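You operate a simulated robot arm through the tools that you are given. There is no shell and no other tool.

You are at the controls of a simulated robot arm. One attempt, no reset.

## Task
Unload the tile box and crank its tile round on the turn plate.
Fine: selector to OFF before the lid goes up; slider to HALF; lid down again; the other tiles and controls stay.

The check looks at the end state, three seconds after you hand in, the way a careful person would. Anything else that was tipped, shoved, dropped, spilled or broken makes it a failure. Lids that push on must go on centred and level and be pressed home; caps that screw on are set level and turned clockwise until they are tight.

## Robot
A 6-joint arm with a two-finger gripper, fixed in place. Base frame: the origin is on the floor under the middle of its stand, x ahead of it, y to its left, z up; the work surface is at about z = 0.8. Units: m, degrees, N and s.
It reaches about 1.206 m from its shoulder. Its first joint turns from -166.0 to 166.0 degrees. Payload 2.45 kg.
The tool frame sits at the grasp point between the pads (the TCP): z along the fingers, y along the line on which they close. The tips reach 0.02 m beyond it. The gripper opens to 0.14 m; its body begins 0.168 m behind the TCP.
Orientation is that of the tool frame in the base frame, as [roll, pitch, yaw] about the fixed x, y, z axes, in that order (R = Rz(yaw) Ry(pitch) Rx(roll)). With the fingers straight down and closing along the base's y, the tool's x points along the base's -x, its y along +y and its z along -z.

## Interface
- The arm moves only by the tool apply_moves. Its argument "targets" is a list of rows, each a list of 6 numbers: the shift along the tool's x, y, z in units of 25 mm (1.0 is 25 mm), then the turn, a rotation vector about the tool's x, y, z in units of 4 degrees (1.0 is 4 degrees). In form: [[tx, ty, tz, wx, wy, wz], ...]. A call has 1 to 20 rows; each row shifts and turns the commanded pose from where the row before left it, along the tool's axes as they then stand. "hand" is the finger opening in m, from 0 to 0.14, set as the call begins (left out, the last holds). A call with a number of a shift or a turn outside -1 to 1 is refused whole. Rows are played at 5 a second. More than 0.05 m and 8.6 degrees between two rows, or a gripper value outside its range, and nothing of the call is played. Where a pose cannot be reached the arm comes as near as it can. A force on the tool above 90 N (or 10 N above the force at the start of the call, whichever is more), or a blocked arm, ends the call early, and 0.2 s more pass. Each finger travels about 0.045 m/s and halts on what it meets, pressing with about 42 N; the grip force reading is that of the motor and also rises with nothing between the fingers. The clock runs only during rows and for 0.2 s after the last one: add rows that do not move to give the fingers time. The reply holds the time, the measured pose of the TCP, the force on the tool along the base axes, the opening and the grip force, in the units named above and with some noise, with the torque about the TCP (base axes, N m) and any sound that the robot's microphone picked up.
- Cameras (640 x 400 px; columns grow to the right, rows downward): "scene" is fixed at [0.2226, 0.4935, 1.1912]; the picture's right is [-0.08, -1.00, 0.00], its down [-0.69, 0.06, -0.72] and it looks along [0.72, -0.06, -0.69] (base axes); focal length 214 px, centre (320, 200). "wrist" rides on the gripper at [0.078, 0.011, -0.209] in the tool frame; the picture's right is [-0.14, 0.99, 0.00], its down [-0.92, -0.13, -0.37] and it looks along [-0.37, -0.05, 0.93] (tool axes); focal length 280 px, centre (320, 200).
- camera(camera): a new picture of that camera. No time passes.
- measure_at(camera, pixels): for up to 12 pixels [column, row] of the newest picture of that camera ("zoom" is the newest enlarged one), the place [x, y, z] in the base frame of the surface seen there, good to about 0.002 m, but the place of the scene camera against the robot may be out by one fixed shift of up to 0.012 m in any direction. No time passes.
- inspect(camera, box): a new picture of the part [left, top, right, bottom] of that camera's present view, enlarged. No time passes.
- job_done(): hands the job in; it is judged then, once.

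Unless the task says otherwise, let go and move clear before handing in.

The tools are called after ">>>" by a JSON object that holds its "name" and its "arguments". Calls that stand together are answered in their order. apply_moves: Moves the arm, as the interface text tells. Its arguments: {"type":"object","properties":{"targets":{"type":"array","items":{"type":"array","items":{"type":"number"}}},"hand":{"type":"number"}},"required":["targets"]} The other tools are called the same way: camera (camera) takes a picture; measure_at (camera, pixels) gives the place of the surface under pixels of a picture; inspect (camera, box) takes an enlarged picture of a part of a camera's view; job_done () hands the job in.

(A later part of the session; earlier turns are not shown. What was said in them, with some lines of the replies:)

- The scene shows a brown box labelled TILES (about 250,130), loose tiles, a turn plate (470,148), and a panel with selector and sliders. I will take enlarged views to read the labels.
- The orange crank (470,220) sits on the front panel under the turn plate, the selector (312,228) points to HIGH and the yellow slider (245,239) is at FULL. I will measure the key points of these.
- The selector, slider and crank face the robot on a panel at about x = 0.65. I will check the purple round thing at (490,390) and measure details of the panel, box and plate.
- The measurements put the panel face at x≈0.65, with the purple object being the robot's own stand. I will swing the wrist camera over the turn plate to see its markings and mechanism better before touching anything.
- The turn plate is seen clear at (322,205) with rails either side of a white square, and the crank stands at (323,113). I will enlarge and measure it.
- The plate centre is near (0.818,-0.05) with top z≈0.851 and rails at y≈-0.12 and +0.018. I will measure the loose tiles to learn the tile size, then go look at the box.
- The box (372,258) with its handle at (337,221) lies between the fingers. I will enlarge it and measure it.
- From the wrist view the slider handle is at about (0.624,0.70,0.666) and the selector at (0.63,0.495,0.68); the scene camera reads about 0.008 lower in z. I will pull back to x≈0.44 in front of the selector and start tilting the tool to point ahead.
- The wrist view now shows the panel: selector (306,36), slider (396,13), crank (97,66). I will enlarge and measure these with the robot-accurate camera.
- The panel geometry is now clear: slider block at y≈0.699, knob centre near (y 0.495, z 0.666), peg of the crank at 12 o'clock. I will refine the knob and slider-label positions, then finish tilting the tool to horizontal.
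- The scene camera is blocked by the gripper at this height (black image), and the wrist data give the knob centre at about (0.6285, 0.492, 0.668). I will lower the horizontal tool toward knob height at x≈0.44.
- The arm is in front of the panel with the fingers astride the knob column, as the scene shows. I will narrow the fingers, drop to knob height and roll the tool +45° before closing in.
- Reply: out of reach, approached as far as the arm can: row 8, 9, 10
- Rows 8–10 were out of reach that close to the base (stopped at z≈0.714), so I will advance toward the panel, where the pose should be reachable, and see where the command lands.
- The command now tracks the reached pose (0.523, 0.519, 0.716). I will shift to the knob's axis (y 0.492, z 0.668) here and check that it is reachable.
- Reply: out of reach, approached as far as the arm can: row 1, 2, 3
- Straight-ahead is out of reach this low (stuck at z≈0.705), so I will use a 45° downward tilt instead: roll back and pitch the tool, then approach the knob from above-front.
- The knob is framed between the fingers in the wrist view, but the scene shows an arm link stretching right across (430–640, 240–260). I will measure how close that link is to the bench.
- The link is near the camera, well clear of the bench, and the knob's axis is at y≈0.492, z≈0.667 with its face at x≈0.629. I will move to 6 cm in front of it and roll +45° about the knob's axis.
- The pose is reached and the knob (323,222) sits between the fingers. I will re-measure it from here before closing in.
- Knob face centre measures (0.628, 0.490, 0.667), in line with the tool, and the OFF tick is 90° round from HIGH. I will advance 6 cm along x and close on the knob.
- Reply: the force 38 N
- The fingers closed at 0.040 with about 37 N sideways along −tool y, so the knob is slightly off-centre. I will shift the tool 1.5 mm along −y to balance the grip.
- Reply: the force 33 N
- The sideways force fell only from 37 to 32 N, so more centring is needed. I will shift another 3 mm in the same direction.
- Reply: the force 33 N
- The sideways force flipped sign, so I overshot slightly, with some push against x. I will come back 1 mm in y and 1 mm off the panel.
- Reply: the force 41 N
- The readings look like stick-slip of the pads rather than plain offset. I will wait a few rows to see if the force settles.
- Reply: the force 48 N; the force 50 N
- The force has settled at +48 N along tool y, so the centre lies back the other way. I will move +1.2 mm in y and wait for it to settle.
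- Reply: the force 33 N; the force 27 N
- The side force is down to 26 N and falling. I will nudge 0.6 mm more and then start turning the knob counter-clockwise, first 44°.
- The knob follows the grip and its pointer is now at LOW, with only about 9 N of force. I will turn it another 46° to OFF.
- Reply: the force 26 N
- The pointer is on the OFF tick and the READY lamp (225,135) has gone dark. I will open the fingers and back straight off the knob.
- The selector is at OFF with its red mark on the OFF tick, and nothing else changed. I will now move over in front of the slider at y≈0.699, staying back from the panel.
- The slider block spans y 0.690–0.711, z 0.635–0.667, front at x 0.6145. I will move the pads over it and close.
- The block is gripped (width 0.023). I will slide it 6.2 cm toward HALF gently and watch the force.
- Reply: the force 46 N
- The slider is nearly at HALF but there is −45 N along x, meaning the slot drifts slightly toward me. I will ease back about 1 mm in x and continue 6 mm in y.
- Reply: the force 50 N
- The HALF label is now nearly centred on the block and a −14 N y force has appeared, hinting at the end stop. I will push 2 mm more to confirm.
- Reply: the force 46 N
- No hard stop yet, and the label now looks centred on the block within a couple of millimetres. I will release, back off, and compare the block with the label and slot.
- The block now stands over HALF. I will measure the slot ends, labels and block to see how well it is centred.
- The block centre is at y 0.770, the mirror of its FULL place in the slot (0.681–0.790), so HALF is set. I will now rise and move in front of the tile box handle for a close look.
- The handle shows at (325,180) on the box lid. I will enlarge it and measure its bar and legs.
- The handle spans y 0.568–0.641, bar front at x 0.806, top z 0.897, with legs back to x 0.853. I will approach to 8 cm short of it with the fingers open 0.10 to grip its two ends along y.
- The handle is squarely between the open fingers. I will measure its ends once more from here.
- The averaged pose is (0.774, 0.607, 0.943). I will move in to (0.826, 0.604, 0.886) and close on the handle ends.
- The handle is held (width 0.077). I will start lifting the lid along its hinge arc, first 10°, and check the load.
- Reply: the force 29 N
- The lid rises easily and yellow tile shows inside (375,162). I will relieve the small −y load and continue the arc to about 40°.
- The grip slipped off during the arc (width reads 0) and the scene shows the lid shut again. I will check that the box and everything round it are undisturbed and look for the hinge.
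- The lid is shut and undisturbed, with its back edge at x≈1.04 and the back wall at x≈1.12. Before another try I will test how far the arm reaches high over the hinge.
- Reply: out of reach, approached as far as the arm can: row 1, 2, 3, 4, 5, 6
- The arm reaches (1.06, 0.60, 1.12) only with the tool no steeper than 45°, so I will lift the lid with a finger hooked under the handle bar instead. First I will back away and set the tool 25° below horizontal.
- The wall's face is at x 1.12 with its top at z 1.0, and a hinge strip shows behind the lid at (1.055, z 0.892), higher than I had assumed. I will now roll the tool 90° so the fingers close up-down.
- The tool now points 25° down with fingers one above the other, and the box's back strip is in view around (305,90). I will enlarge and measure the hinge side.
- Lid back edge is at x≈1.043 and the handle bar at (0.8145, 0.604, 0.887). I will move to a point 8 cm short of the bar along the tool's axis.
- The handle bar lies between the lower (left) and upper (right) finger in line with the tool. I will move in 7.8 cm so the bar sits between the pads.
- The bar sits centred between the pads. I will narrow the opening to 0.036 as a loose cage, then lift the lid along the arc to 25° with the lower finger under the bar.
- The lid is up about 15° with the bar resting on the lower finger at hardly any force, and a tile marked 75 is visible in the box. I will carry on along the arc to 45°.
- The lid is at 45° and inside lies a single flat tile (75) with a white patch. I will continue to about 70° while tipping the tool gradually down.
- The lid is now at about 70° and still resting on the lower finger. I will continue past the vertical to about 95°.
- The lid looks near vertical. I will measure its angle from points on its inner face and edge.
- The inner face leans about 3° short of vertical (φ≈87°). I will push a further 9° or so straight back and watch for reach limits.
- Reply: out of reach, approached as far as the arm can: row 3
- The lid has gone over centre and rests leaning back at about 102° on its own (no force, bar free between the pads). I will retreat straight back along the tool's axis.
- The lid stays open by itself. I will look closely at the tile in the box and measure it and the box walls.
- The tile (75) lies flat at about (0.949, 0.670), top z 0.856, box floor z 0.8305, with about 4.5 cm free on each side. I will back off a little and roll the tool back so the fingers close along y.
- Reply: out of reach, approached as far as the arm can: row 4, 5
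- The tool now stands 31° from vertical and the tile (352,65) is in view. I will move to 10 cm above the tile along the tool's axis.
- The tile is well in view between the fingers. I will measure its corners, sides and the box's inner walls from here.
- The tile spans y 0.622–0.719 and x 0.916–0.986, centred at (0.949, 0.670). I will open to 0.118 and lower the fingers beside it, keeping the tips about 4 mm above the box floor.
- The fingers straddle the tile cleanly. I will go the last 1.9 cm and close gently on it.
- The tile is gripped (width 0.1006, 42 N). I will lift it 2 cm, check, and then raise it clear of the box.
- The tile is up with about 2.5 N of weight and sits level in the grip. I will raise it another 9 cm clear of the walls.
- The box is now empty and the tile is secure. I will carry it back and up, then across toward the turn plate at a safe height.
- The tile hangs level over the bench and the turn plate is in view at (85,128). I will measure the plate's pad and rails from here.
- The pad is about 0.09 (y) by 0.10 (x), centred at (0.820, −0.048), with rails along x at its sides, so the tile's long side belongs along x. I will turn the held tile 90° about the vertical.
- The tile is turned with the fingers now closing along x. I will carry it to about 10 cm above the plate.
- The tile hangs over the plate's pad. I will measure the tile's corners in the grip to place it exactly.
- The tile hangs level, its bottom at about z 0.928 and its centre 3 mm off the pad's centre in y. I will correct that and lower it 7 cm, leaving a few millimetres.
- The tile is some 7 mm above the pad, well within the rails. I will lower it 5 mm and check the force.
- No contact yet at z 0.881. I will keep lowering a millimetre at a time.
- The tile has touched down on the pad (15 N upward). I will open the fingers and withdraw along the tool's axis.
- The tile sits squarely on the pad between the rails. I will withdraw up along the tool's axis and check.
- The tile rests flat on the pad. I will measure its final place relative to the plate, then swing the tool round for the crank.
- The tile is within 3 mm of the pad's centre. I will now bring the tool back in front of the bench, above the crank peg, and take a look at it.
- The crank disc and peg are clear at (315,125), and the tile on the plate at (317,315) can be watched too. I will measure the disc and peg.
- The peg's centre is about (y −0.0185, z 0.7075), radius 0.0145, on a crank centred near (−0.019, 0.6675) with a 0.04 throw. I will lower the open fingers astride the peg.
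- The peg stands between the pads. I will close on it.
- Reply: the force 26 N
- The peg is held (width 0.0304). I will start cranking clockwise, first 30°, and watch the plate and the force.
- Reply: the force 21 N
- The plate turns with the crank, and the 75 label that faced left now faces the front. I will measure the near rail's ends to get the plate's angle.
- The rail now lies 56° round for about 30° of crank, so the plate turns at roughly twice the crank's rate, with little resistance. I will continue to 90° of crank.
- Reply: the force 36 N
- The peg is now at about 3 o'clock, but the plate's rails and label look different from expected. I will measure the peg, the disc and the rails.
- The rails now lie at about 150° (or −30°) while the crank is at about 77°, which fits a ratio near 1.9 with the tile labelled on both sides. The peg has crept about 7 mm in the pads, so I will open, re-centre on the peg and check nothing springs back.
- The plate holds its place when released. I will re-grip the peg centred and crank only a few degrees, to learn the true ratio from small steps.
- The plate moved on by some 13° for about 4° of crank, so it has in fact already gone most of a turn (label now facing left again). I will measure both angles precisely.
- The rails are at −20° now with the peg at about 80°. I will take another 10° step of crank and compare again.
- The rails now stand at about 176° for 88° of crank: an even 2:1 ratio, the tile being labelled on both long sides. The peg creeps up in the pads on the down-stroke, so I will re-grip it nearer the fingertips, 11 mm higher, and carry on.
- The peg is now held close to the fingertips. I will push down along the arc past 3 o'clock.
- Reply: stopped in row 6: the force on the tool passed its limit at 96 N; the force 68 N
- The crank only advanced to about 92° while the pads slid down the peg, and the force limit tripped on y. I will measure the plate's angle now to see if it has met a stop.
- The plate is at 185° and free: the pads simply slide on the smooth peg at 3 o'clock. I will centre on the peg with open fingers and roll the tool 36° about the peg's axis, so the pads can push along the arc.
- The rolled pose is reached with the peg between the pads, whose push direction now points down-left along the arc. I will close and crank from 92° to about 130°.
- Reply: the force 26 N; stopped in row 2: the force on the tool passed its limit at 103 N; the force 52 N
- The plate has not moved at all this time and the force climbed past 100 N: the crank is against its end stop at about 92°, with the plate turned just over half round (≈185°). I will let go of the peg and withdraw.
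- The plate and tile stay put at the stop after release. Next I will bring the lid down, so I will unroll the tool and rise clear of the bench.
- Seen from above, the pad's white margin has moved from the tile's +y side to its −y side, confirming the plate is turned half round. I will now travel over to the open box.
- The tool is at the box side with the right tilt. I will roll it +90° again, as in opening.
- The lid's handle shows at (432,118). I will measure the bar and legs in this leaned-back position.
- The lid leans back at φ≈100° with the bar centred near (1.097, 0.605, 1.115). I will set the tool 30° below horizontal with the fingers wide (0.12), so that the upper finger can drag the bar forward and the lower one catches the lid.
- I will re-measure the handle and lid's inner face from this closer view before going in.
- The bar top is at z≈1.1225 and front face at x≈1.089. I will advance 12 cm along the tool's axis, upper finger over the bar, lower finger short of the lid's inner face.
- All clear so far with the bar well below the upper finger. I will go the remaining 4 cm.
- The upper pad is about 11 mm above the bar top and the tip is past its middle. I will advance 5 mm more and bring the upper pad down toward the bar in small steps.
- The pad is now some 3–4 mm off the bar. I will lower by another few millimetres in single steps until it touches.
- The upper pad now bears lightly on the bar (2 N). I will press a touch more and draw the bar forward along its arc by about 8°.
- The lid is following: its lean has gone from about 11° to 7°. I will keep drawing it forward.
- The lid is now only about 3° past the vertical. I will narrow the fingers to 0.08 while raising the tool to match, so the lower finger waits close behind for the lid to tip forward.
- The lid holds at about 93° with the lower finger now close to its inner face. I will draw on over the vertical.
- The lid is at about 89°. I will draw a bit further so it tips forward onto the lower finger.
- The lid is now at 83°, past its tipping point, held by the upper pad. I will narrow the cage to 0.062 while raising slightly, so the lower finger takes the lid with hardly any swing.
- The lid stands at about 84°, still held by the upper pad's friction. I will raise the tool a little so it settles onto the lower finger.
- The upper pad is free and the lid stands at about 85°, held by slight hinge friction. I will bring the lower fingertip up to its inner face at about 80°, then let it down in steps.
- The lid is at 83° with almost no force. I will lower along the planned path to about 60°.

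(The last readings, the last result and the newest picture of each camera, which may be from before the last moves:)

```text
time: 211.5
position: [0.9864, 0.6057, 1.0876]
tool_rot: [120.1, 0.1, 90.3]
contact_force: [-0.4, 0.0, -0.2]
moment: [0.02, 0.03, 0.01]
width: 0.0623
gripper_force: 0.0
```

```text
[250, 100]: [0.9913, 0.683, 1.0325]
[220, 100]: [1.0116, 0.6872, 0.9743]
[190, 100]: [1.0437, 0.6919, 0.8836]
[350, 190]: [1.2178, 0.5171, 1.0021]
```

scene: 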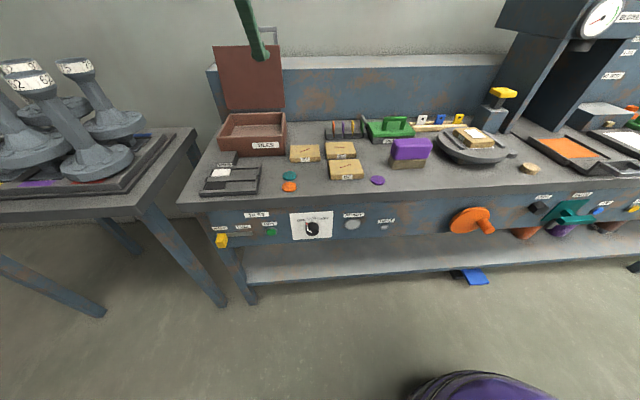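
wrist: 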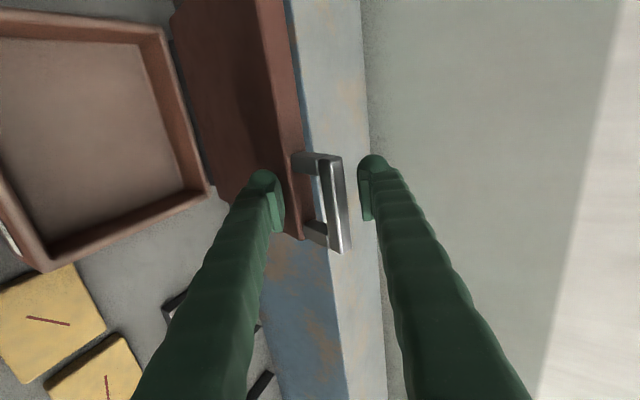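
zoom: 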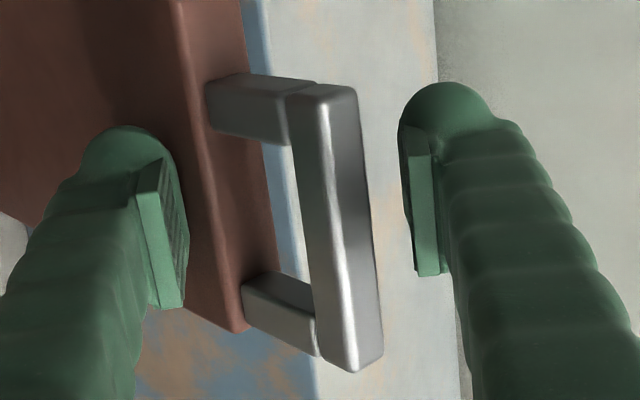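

The lid follows at about 71°, resting on the lower finger. I will continue down to 50°.

>>> {"name": "apply_moves", "arguments": {"targets": [[0, -0.275, -0.153, 0, 0, 0], [0, -0.275, -0.153, 0, 0, 0], [0, -0.275, -0.153, 0, 0, 0], [0, -0.276, -0.152, 0, 0, 0], [0, -0.297, -0.103, 0, 0, 0], [0, -0.297, -0.103, 0, 0, 0], [0, -0.298, -0.103, 0, 0, 0], [0, -0.298, -0.103, 0, 0, 0], [0, 0, 0, 0, 0, 0]]}}

>>> {"name": "camera", "arguments": {"camera": "wrist"}}

>>> {"name": "inspect", "arguments": {"camera": "wrist", "box": [220, 130, 440, 260]}}

>>> {"name": "camera", "arguments": {"camera": "scene"}}

```text
time: 213.5
position: [0.9368, 0.6039, 1.0491]
tool_rot: [120.2, 0.0, 90.2]
contact_force: [-1.5, 0.7, -0.7]
moment: [-0.02, 0.07, -0.01]
width: 0.0626
gripper_force: 0.7
```

```text
taken
```

wrist: 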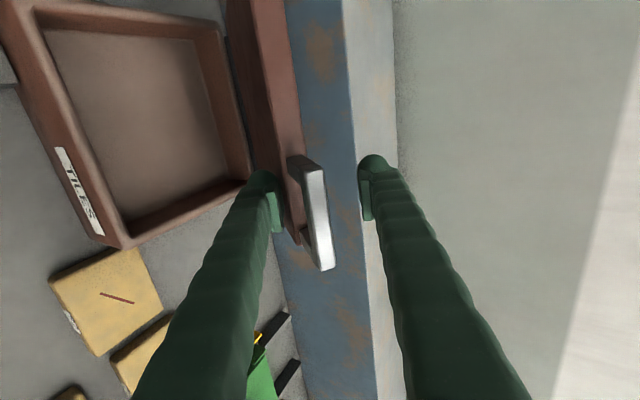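

```text
2.91 times, centred on (330, 195) of wrist
```

zoom: 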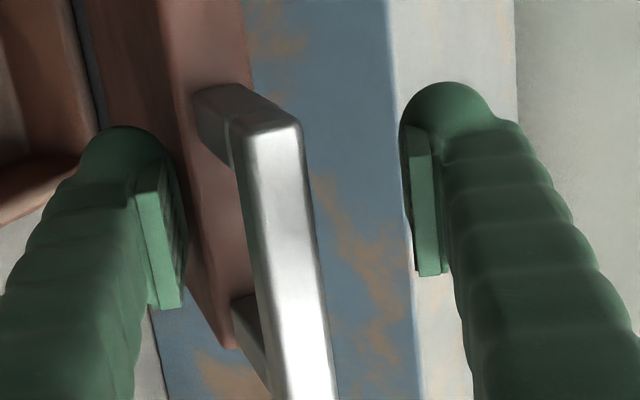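

```text
taken
```

scene: 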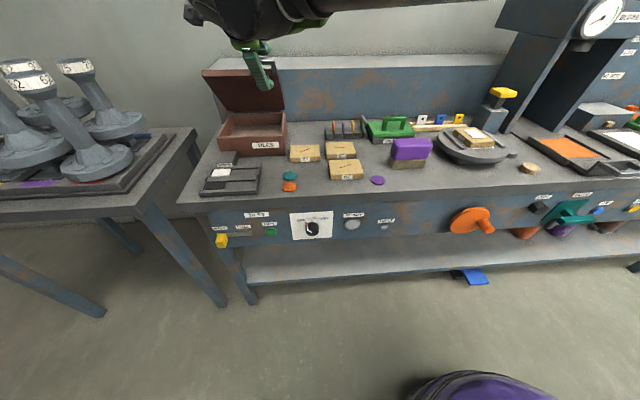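

The lid is near 50° and resting quietly on the lower finger. I will go on to 30°.

>>> {"name": "apply_moves", "arguments": {"targets": [[0, -0.312, -0.05, 0, 0, 0], [0, -0.312, -0.05, 0, 0, 0], [0, -0.312, -0.05, 0, 0, 0], [0, -0.311, -0.049, 0, 0, 0], [0, -0.316, 0.005, 0, 0, 0], [0, -0.316, 0.005, 0, 0, 0], [0, -0.316, 0.005, 0, 0, 0], [0, -0.316, 0.004, 0, 0, 0], [0, 0, 0, 0, 0, 0]]}}

>>> {"name": "camera", "arguments": {"camera": "wrist"}}

>>> {"name": "inspect", "arguments": {"camera": "wrist", "box": [220, 130, 440, 260]}}

>>> {"name": "camera", "arguments": {"camera": "scene"}}

>>> {"name": "inspect", "arguments": {"camera": "scene", "box": [190, 50, 310, 170]}}

```text
time: 215.5
position: [0.8992, 0.6055, 0.9989]
tool_rot: [120.0, 0.0, 90.2]
contact_force: [-1.8, 0.3, -0.2]
moment: [0.0, 0.0, 0.01]
width: 0.0627
gripper_force: 0.2
```

```text
taken
```

wrist: 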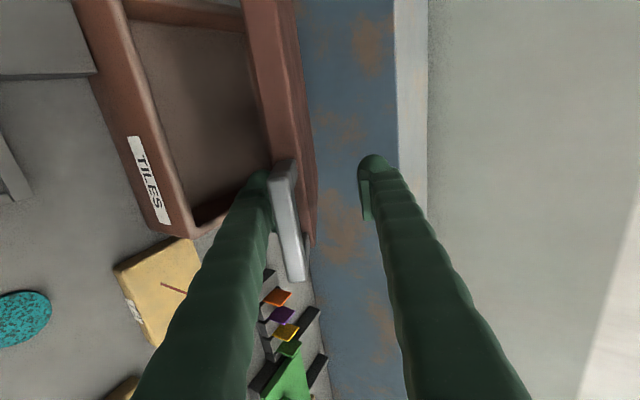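

```text
2.91 times, centred on (330, 195) of wrist
```

zoom: 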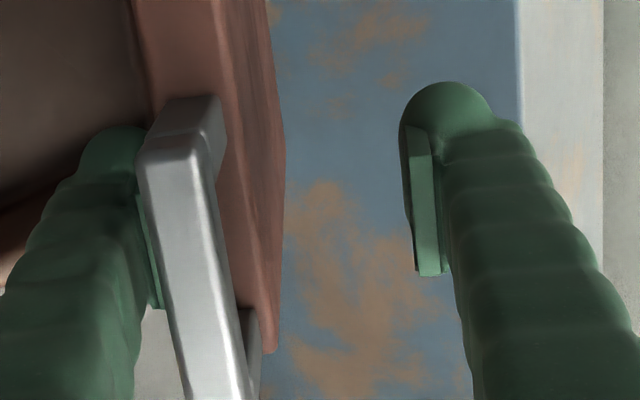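

```text
taken
```

scene: 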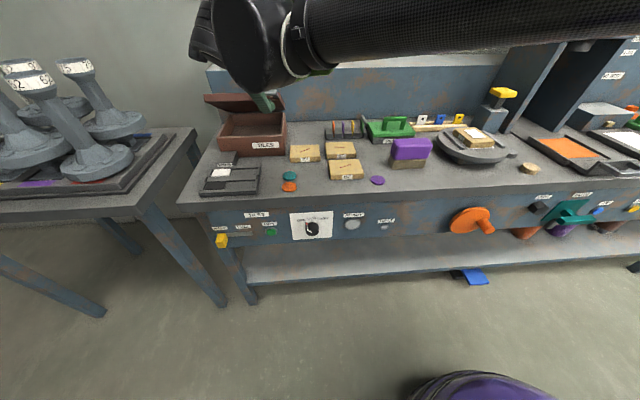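

```text
3.33 times, centred on (250, 110) of scene
```

zoom: 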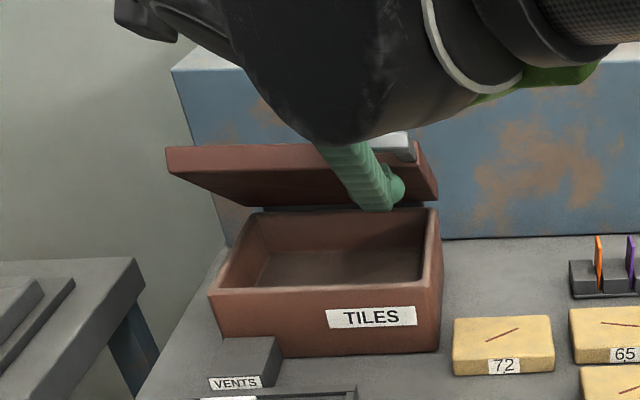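

The lid is at about 31°, lying flat on the lower finger. I will slide the finger back along the lid so the handle bar rests on it instead.

>>> {"name": "apply_moves", "arguments": {"targets": [[0, 0, -0.45, 0, 0, 0], [0, 0, -0.45, 0, 0, 0], [0, 0, -0.45, 0, 0, 0], [0, 0, -0.45, 0, 0, 0], [0, 0, 0, 0, 0, 0]]}}

>>> {"name": "camera", "arguments": {"camera": "wrist"}}

>>> {"name": "inspect", "arguments": {"camera": "wrist", "box": [220, 130, 440, 260]}}

>>> {"name": "inspect", "arguments": {"camera": "scene", "box": [190, 50, 310, 170]}}

```text
time: 216.7
position: [0.8608, 0.6049, 1.0185]
tool_rot: [120.1, 0.0, 90.3]
contact_force: [-1.2, 0.4, -0.8]
moment: [0.03, -0.03, -0.03]
width: 0.0627
gripper_force: 0.6
```

```text
taken
```

wrist: 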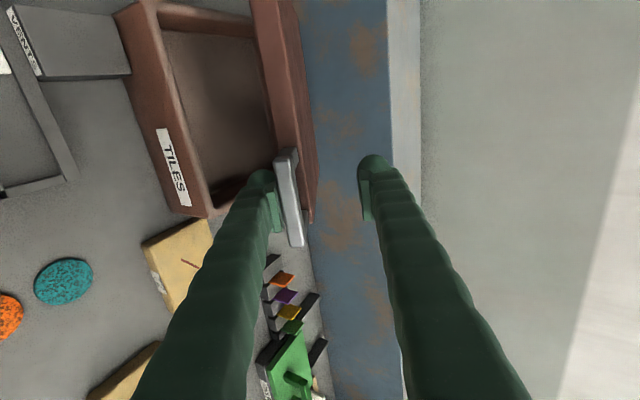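

```text
2.91 times, centred on (330, 195) of wrist
```

zoom: 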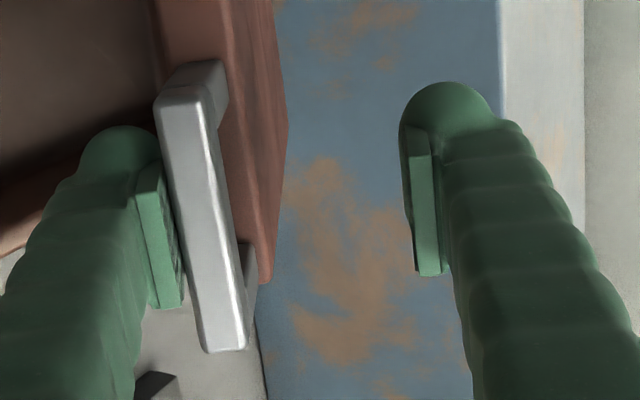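

```text
3.33 times, centred on (250, 110) of scene
```

zoom: 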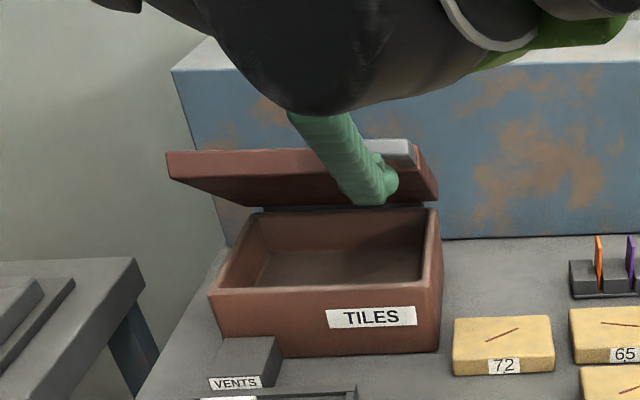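

The handle bar now lies on the lower finger's pad. I will lower the lid to about 10°.

>>> {"name": "apply_moves", "arguments": {"targets": [[0, -0.377, 0.026, 0, 0, 0], [0, -0.377, 0.026, 0, 0, 0], [0, -0.377, 0.026, 0, 0, 0], [0, -0.377, 0.026, 0, 0, 0], [0, -0.412, 0.097, 0, 0, 0], [0, -0.412, 0.097, 0, 0, 0], [0, -0.412, 0.097, 0, 0, 0], [0, -0.412, 0.097, 0, 0, 0], [0, 0, 0, 0, 0, 0]]}}

>>> {"name": "camera", "arguments": {"camera": "wrist"}}

>>> {"name": "inspect", "arguments": {"camera": "wrist", "box": [220, 130, 440, 260]}}

```text
time: 218.7
position: [0.8328, 0.604, 0.9465]
tool_rot: [120.1, 0.0, 90.3]
contact_force: [-0.5, 0.4, -1.1]
moment: [0.0, -0.02, 0.0]
width: 0.0626
gripper_force: 0.5
```

```text
taken
```

wrist: 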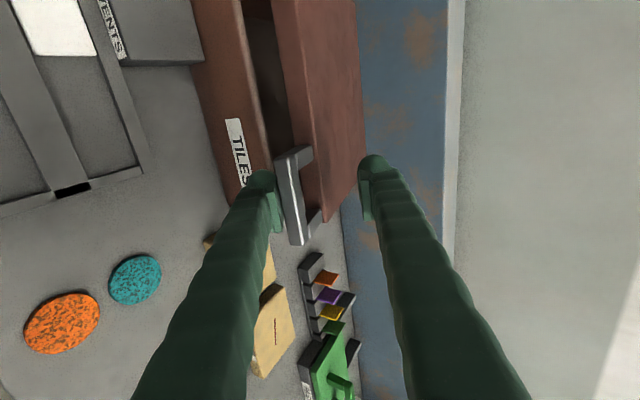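

```text
2.91 times, centred on (330, 195) of wrist
```

zoom: 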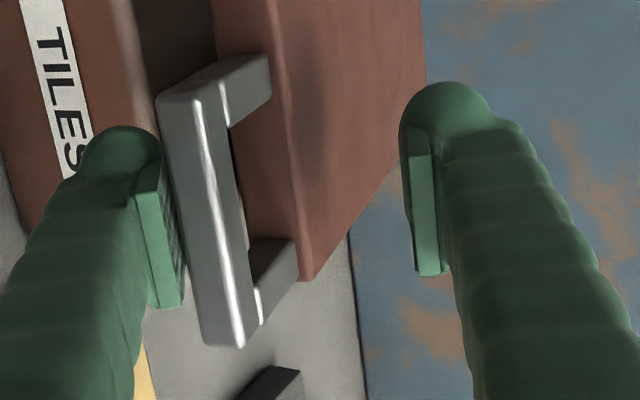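

The lid is at about 10°. I will lower it the rest of the way gently.

>>> {"name": "apply_moves", "arguments": {"targets": [[0, -0.257, 0.04, 0, 0, 0], [0, -0.257, 0.04, 0, 0, 0], [0, -0.257, 0.04, 0, 0, 0], [0, -0.257, 0.04, 0, 0, 0], [0, -0.257, 0.04, 0, 0, 0], [0, 0, 0, 0, 0, 0]]}}

>>> {"name": "camera", "arguments": {"camera": "wrist"}}

>>> {"name": "inspect", "arguments": {"camera": "wrist", "box": [220, 130, 440, 260]}}

```text
time: 220.1
position: [0.8219, 0.6047, 0.916]
tool_rot: [120.1, 0.0, 90.3]
contact_force: [0.5, 0.1, -1.7]
moment: [0.02, -0.06, 0.0]
width: 0.0625
gripper_force: 0.5
```

```text
taken
```

wrist: 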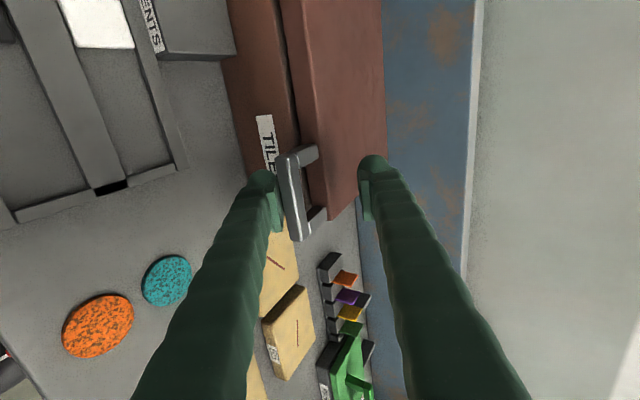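

```text
2.91 times, centred on (330, 195) of wrist
```

zoom: 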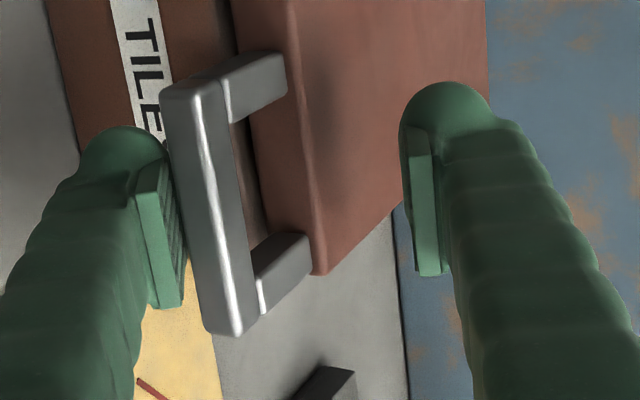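

The lid is a couple of degrees from closed. I will lower the last centimetre until the bar leaves the finger.

>>> {"name": "apply_moves", "arguments": {"targets": [[0, -0.15, 0.0, 0, 0, 0], [0, -0.15, 0.0, 0, 0, 0], [0, -0.15, 0.0, 0, 0, 0], [0, -0.15, 0.0, 0, 0, 0], [0, 0, 0, 0, 0, 0]]}}

>>> {"name": "camera", "arguments": {"camera": "wrist"}}

>>> {"name": "inspect", "arguments": {"camera": "wrist", "box": [220, 130, 440, 260]}}

>>> {"name": "measure_at", "arguments": {"camera": "wrist", "pixels": [[330, 130], [340, 60], [300, 190], [320, 210]]}}

```text
time: 221.3
position: [0.8128, 0.6049, 0.901]
tool_rot: [120.1, 0.0, 90.1]
contact_force: [0.1, 0.4, 0.1]
moment: [0.0, 0.01, 0.0]
width: 0.0624
gripper_force: 0.1
```

```text
taken
```

wrist: 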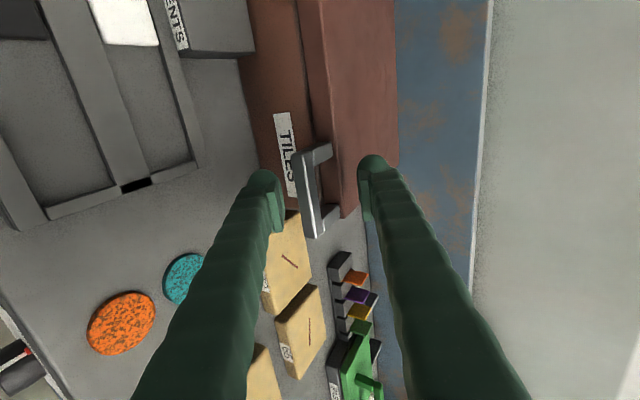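

```text
2.91 times, centred on (330, 195) of wrist
```

zoom: 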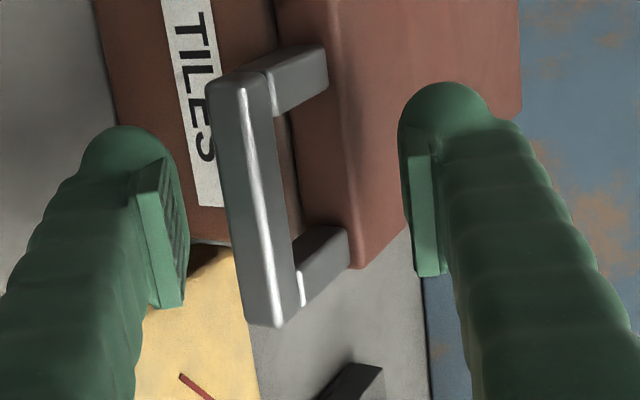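

```text
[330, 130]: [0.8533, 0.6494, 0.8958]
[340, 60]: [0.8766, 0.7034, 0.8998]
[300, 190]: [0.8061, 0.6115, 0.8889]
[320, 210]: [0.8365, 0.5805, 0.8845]
```

The lid is fully down (top z 0.900, bar back at x 0.806) and the bar is free of the finger. I will withdraw straight back and check the whole bench.

>>> {"name": "apply_moves", "arguments": {"targets": [[0, 0, -0.5, 0, 0, 0], [0, 0, -1, 0, 0, 0], [0, 0, -1, 0, 0, 0], [0, 0, -1, 0, 0, 0], [0, 0, -1, 0, 0, 0], [0, 0, -1, 0, 0, 0], [0, 0, -1, 0, 0, 0], [0, 0, -1, 0, 0, 0], [0, 0, -1, 0, 0, 0], [0, 0, 0, 0, 0, 0]]}}

>>> {"name": "camera", "arguments": {"camera": "scene"}}

>>> {"name": "camera", "arguments": {"camera": "wrist"}}

>>> {"name": "inspect", "arguments": {"camera": "scene", "box": [180, 90, 340, 190]}}

>>> {"name": "inspect", "arguments": {"camera": "scene", "box": [400, 80, 560, 180]}}

>>> {"name": "inspect", "arguments": {"camera": "scene", "box": [200, 190, 420, 260]}}

```text
time: 223.5
position: [0.6302, 0.6014, 1.0081]
tool_rot: [120.1, 0.0, 90.1]
contact_force: [0.3, 0.8, 0.6]
moment: [0.0, -0.03, 0.04]
width: 0.0619
gripper_force: 0.1
```

```text
taken
```

scene: 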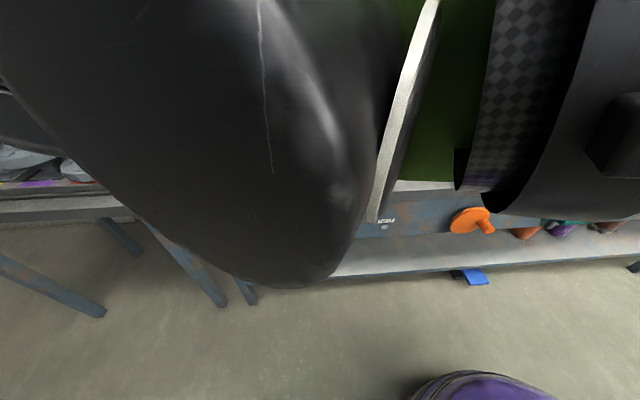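

```text
taken
```

wrist: 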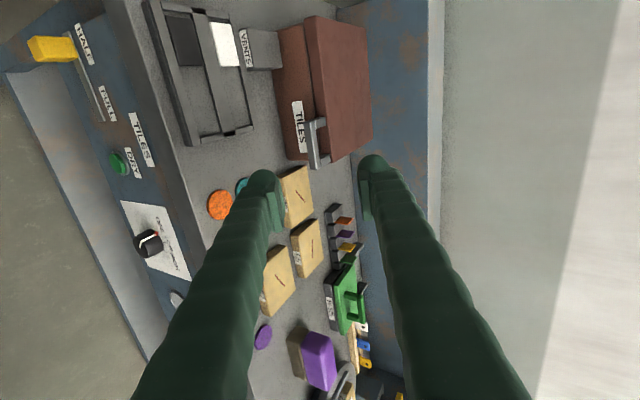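

```text
4.00 times, centred on (260, 140) of scene
```

zoom: 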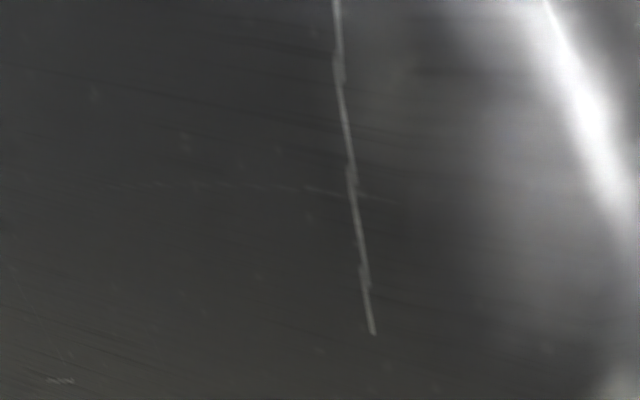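

```text
4.00 times, centred on (480, 130) of scene
```

zoom: 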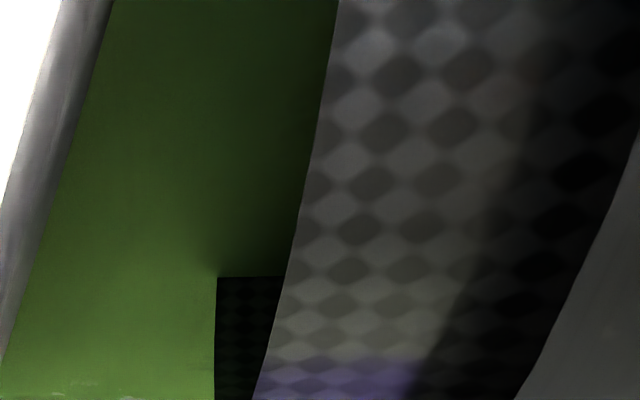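

```text
2.91 times, centred on (310, 225) of scene
```

zoom: 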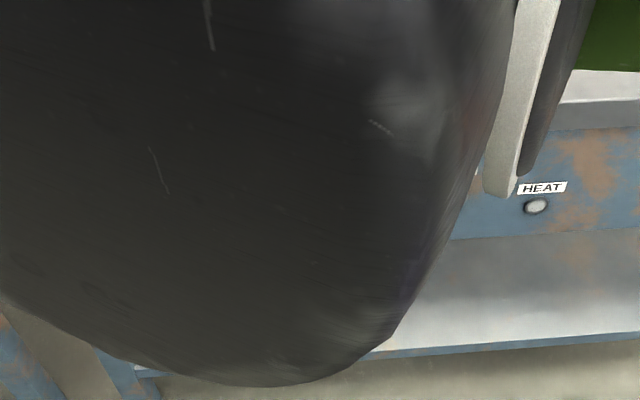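

The wrist view shows the box shut and all controls in place, but the arm blocks the scene camera. I will raise the arm clear and look again.

>>> {"name": "apply_moves", "arguments": {"targets": [[0, 0.866, -0.5, 0, 0, 0], [0, 0.866, -0.5, 0, 0, 0], [0, 0.866, -0.5, 0, 0, 0], [0, 0.866, -0.5, 0, 0, 0], [0, 0.866, -0.5, 0, 0, 0], [0, 0.866, -0.5, 0, 0, 0], [0, 0.866, -0.5, 0, 0, 0], [0, 0.866, -0.5, 0, 0, 0], [0, 0.866, -0.5, 0, 0, 0], [0, 0.866, -0.5, 0, 0, 0], [0, 0, 0, 0, 0, 0]]}}

>>> {"name": "camera", "arguments": {"camera": "scene"}}

>>> {"name": "camera", "arguments": {"camera": "wrist"}}

```text
time: 225.9
position: [0.6314, 0.6011, 1.2616]
tool_rot: [120.1, -0.1, 90.2]
contact_force: [-0.7, -0.1, 0.1]
moment: [-0.04, -0.01, 0.01]
width: 0.0621
gripper_force: 0.1
```

```text
taken
```

scene: 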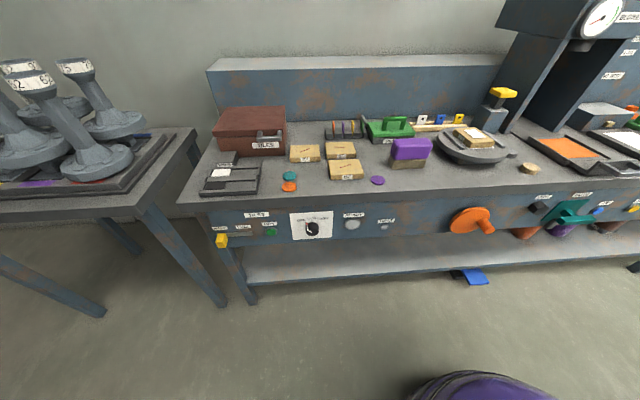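

```text
taken
```

wrist: 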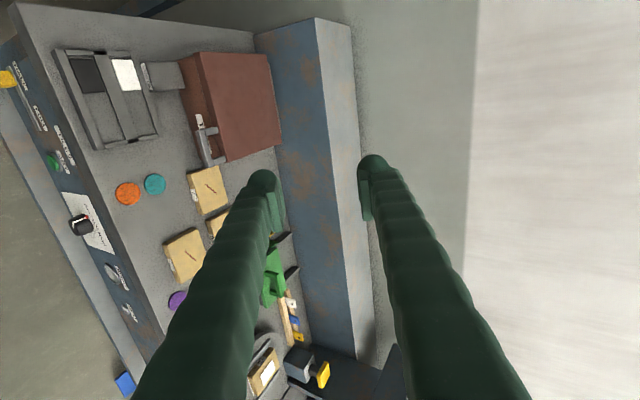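

The scene is clear again: the box is shut, the tile is on the plate, the slider is left and the selector dark. I will enlarge each area to check the final state closely.

>>> {"name": "inspect", "arguments": {"camera": "scene", "box": [180, 90, 340, 190]}}

>>> {"name": "inspect", "arguments": {"camera": "scene", "box": [430, 110, 530, 175]}}

>>> {"name": "inspect", "arguments": {"camera": "scene", "box": [200, 190, 420, 260]}}

>>> {"name": "inspect", "arguments": {"camera": "scene", "box": [420, 160, 640, 290]}}

>>> {"name": "measure_at", "arguments": {"camera": "scene", "pixels": [[445, 132], [463, 148.5], [250, 120], [270, 138], [474, 134]]}}

```text
4.00 times, centred on (260, 140) of scene
```

zoom: 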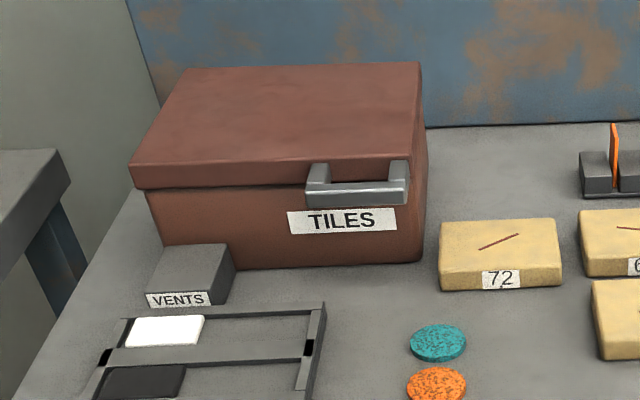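

```text
6.15 times, centred on (480, 142) of scene
```

zoom: 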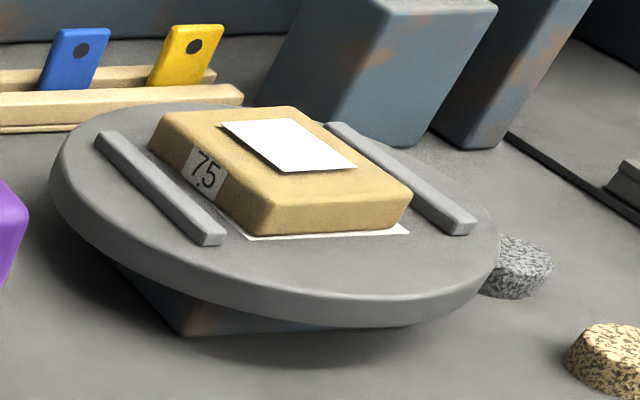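

```text
2.91 times, centred on (310, 225) of scene
```

zoom: 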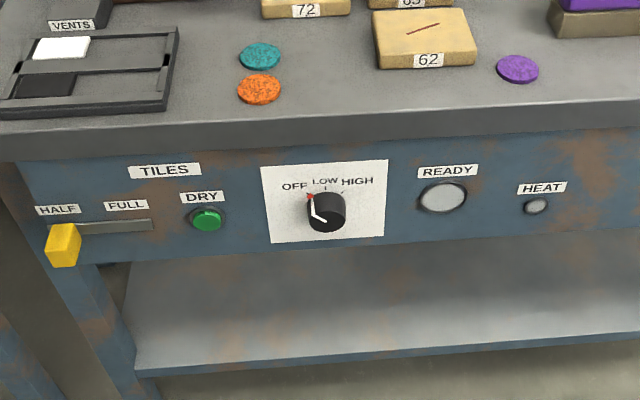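

```text
2.91 times, centred on (530, 225) of scene
```

zoom: 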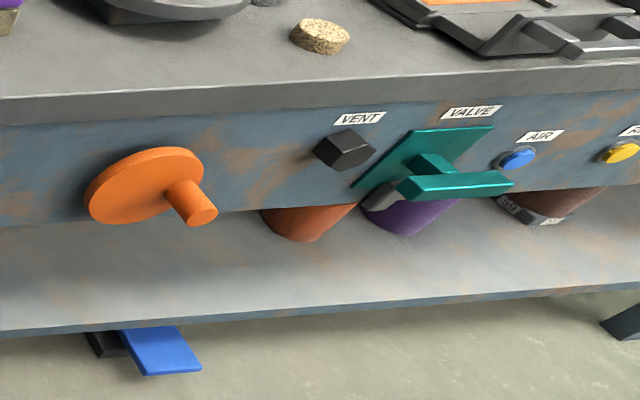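

```text
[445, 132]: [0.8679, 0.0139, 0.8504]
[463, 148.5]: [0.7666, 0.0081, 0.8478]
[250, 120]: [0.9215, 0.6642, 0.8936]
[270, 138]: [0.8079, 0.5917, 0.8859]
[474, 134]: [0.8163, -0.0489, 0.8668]
```

Everything checks out in the enlarged views:
- The lid is shut exactly as at the start.
- The selector's red mark is on OFF and READY is dark.
- The slider block is under HALF.
- Tile 75 lies flat on the pad of the turn plate, which stands about half a turn round against the crank's stop.
- The other tiles, discs and controls are unmoved.

The gripper is empty and clear, so I will hand in.

>>> {"name": "job_done", "arguments": {}}

```text
The job is handed in.
```

I took the tile out of the box, set it on the turn plate and cranked it half round, then handed the job in. The result of the check isn't known yet.

- **Selector:** turned from HIGH to OFF before the lid was touched. The READY lamp went dark.
- **Slider:** moved from FULL to HALF, centred within about a millimetre.
- **Tile:** tile 75 was the only one in the box. It lies flat on the plate's white pad between the rails.
- **Crank:** the plate turns at about twice the crank's rate. I cranked clockwise until it stopped hard, which left the plate turned about 183–185°. "Round" gave no exact amount, so I took half a turn to be what was meant.
- **Lid:** lowered under control and fully shut, with its top back at the height it had at the start. On my first try at opening it, my grip slipped with the lid part-way up and it fell shut. I saw no damage, and nothing had moved.
- **Everything else:** the other tiles and controls look unmoved in the final pictures. The gripper is empty and clear of the bench.
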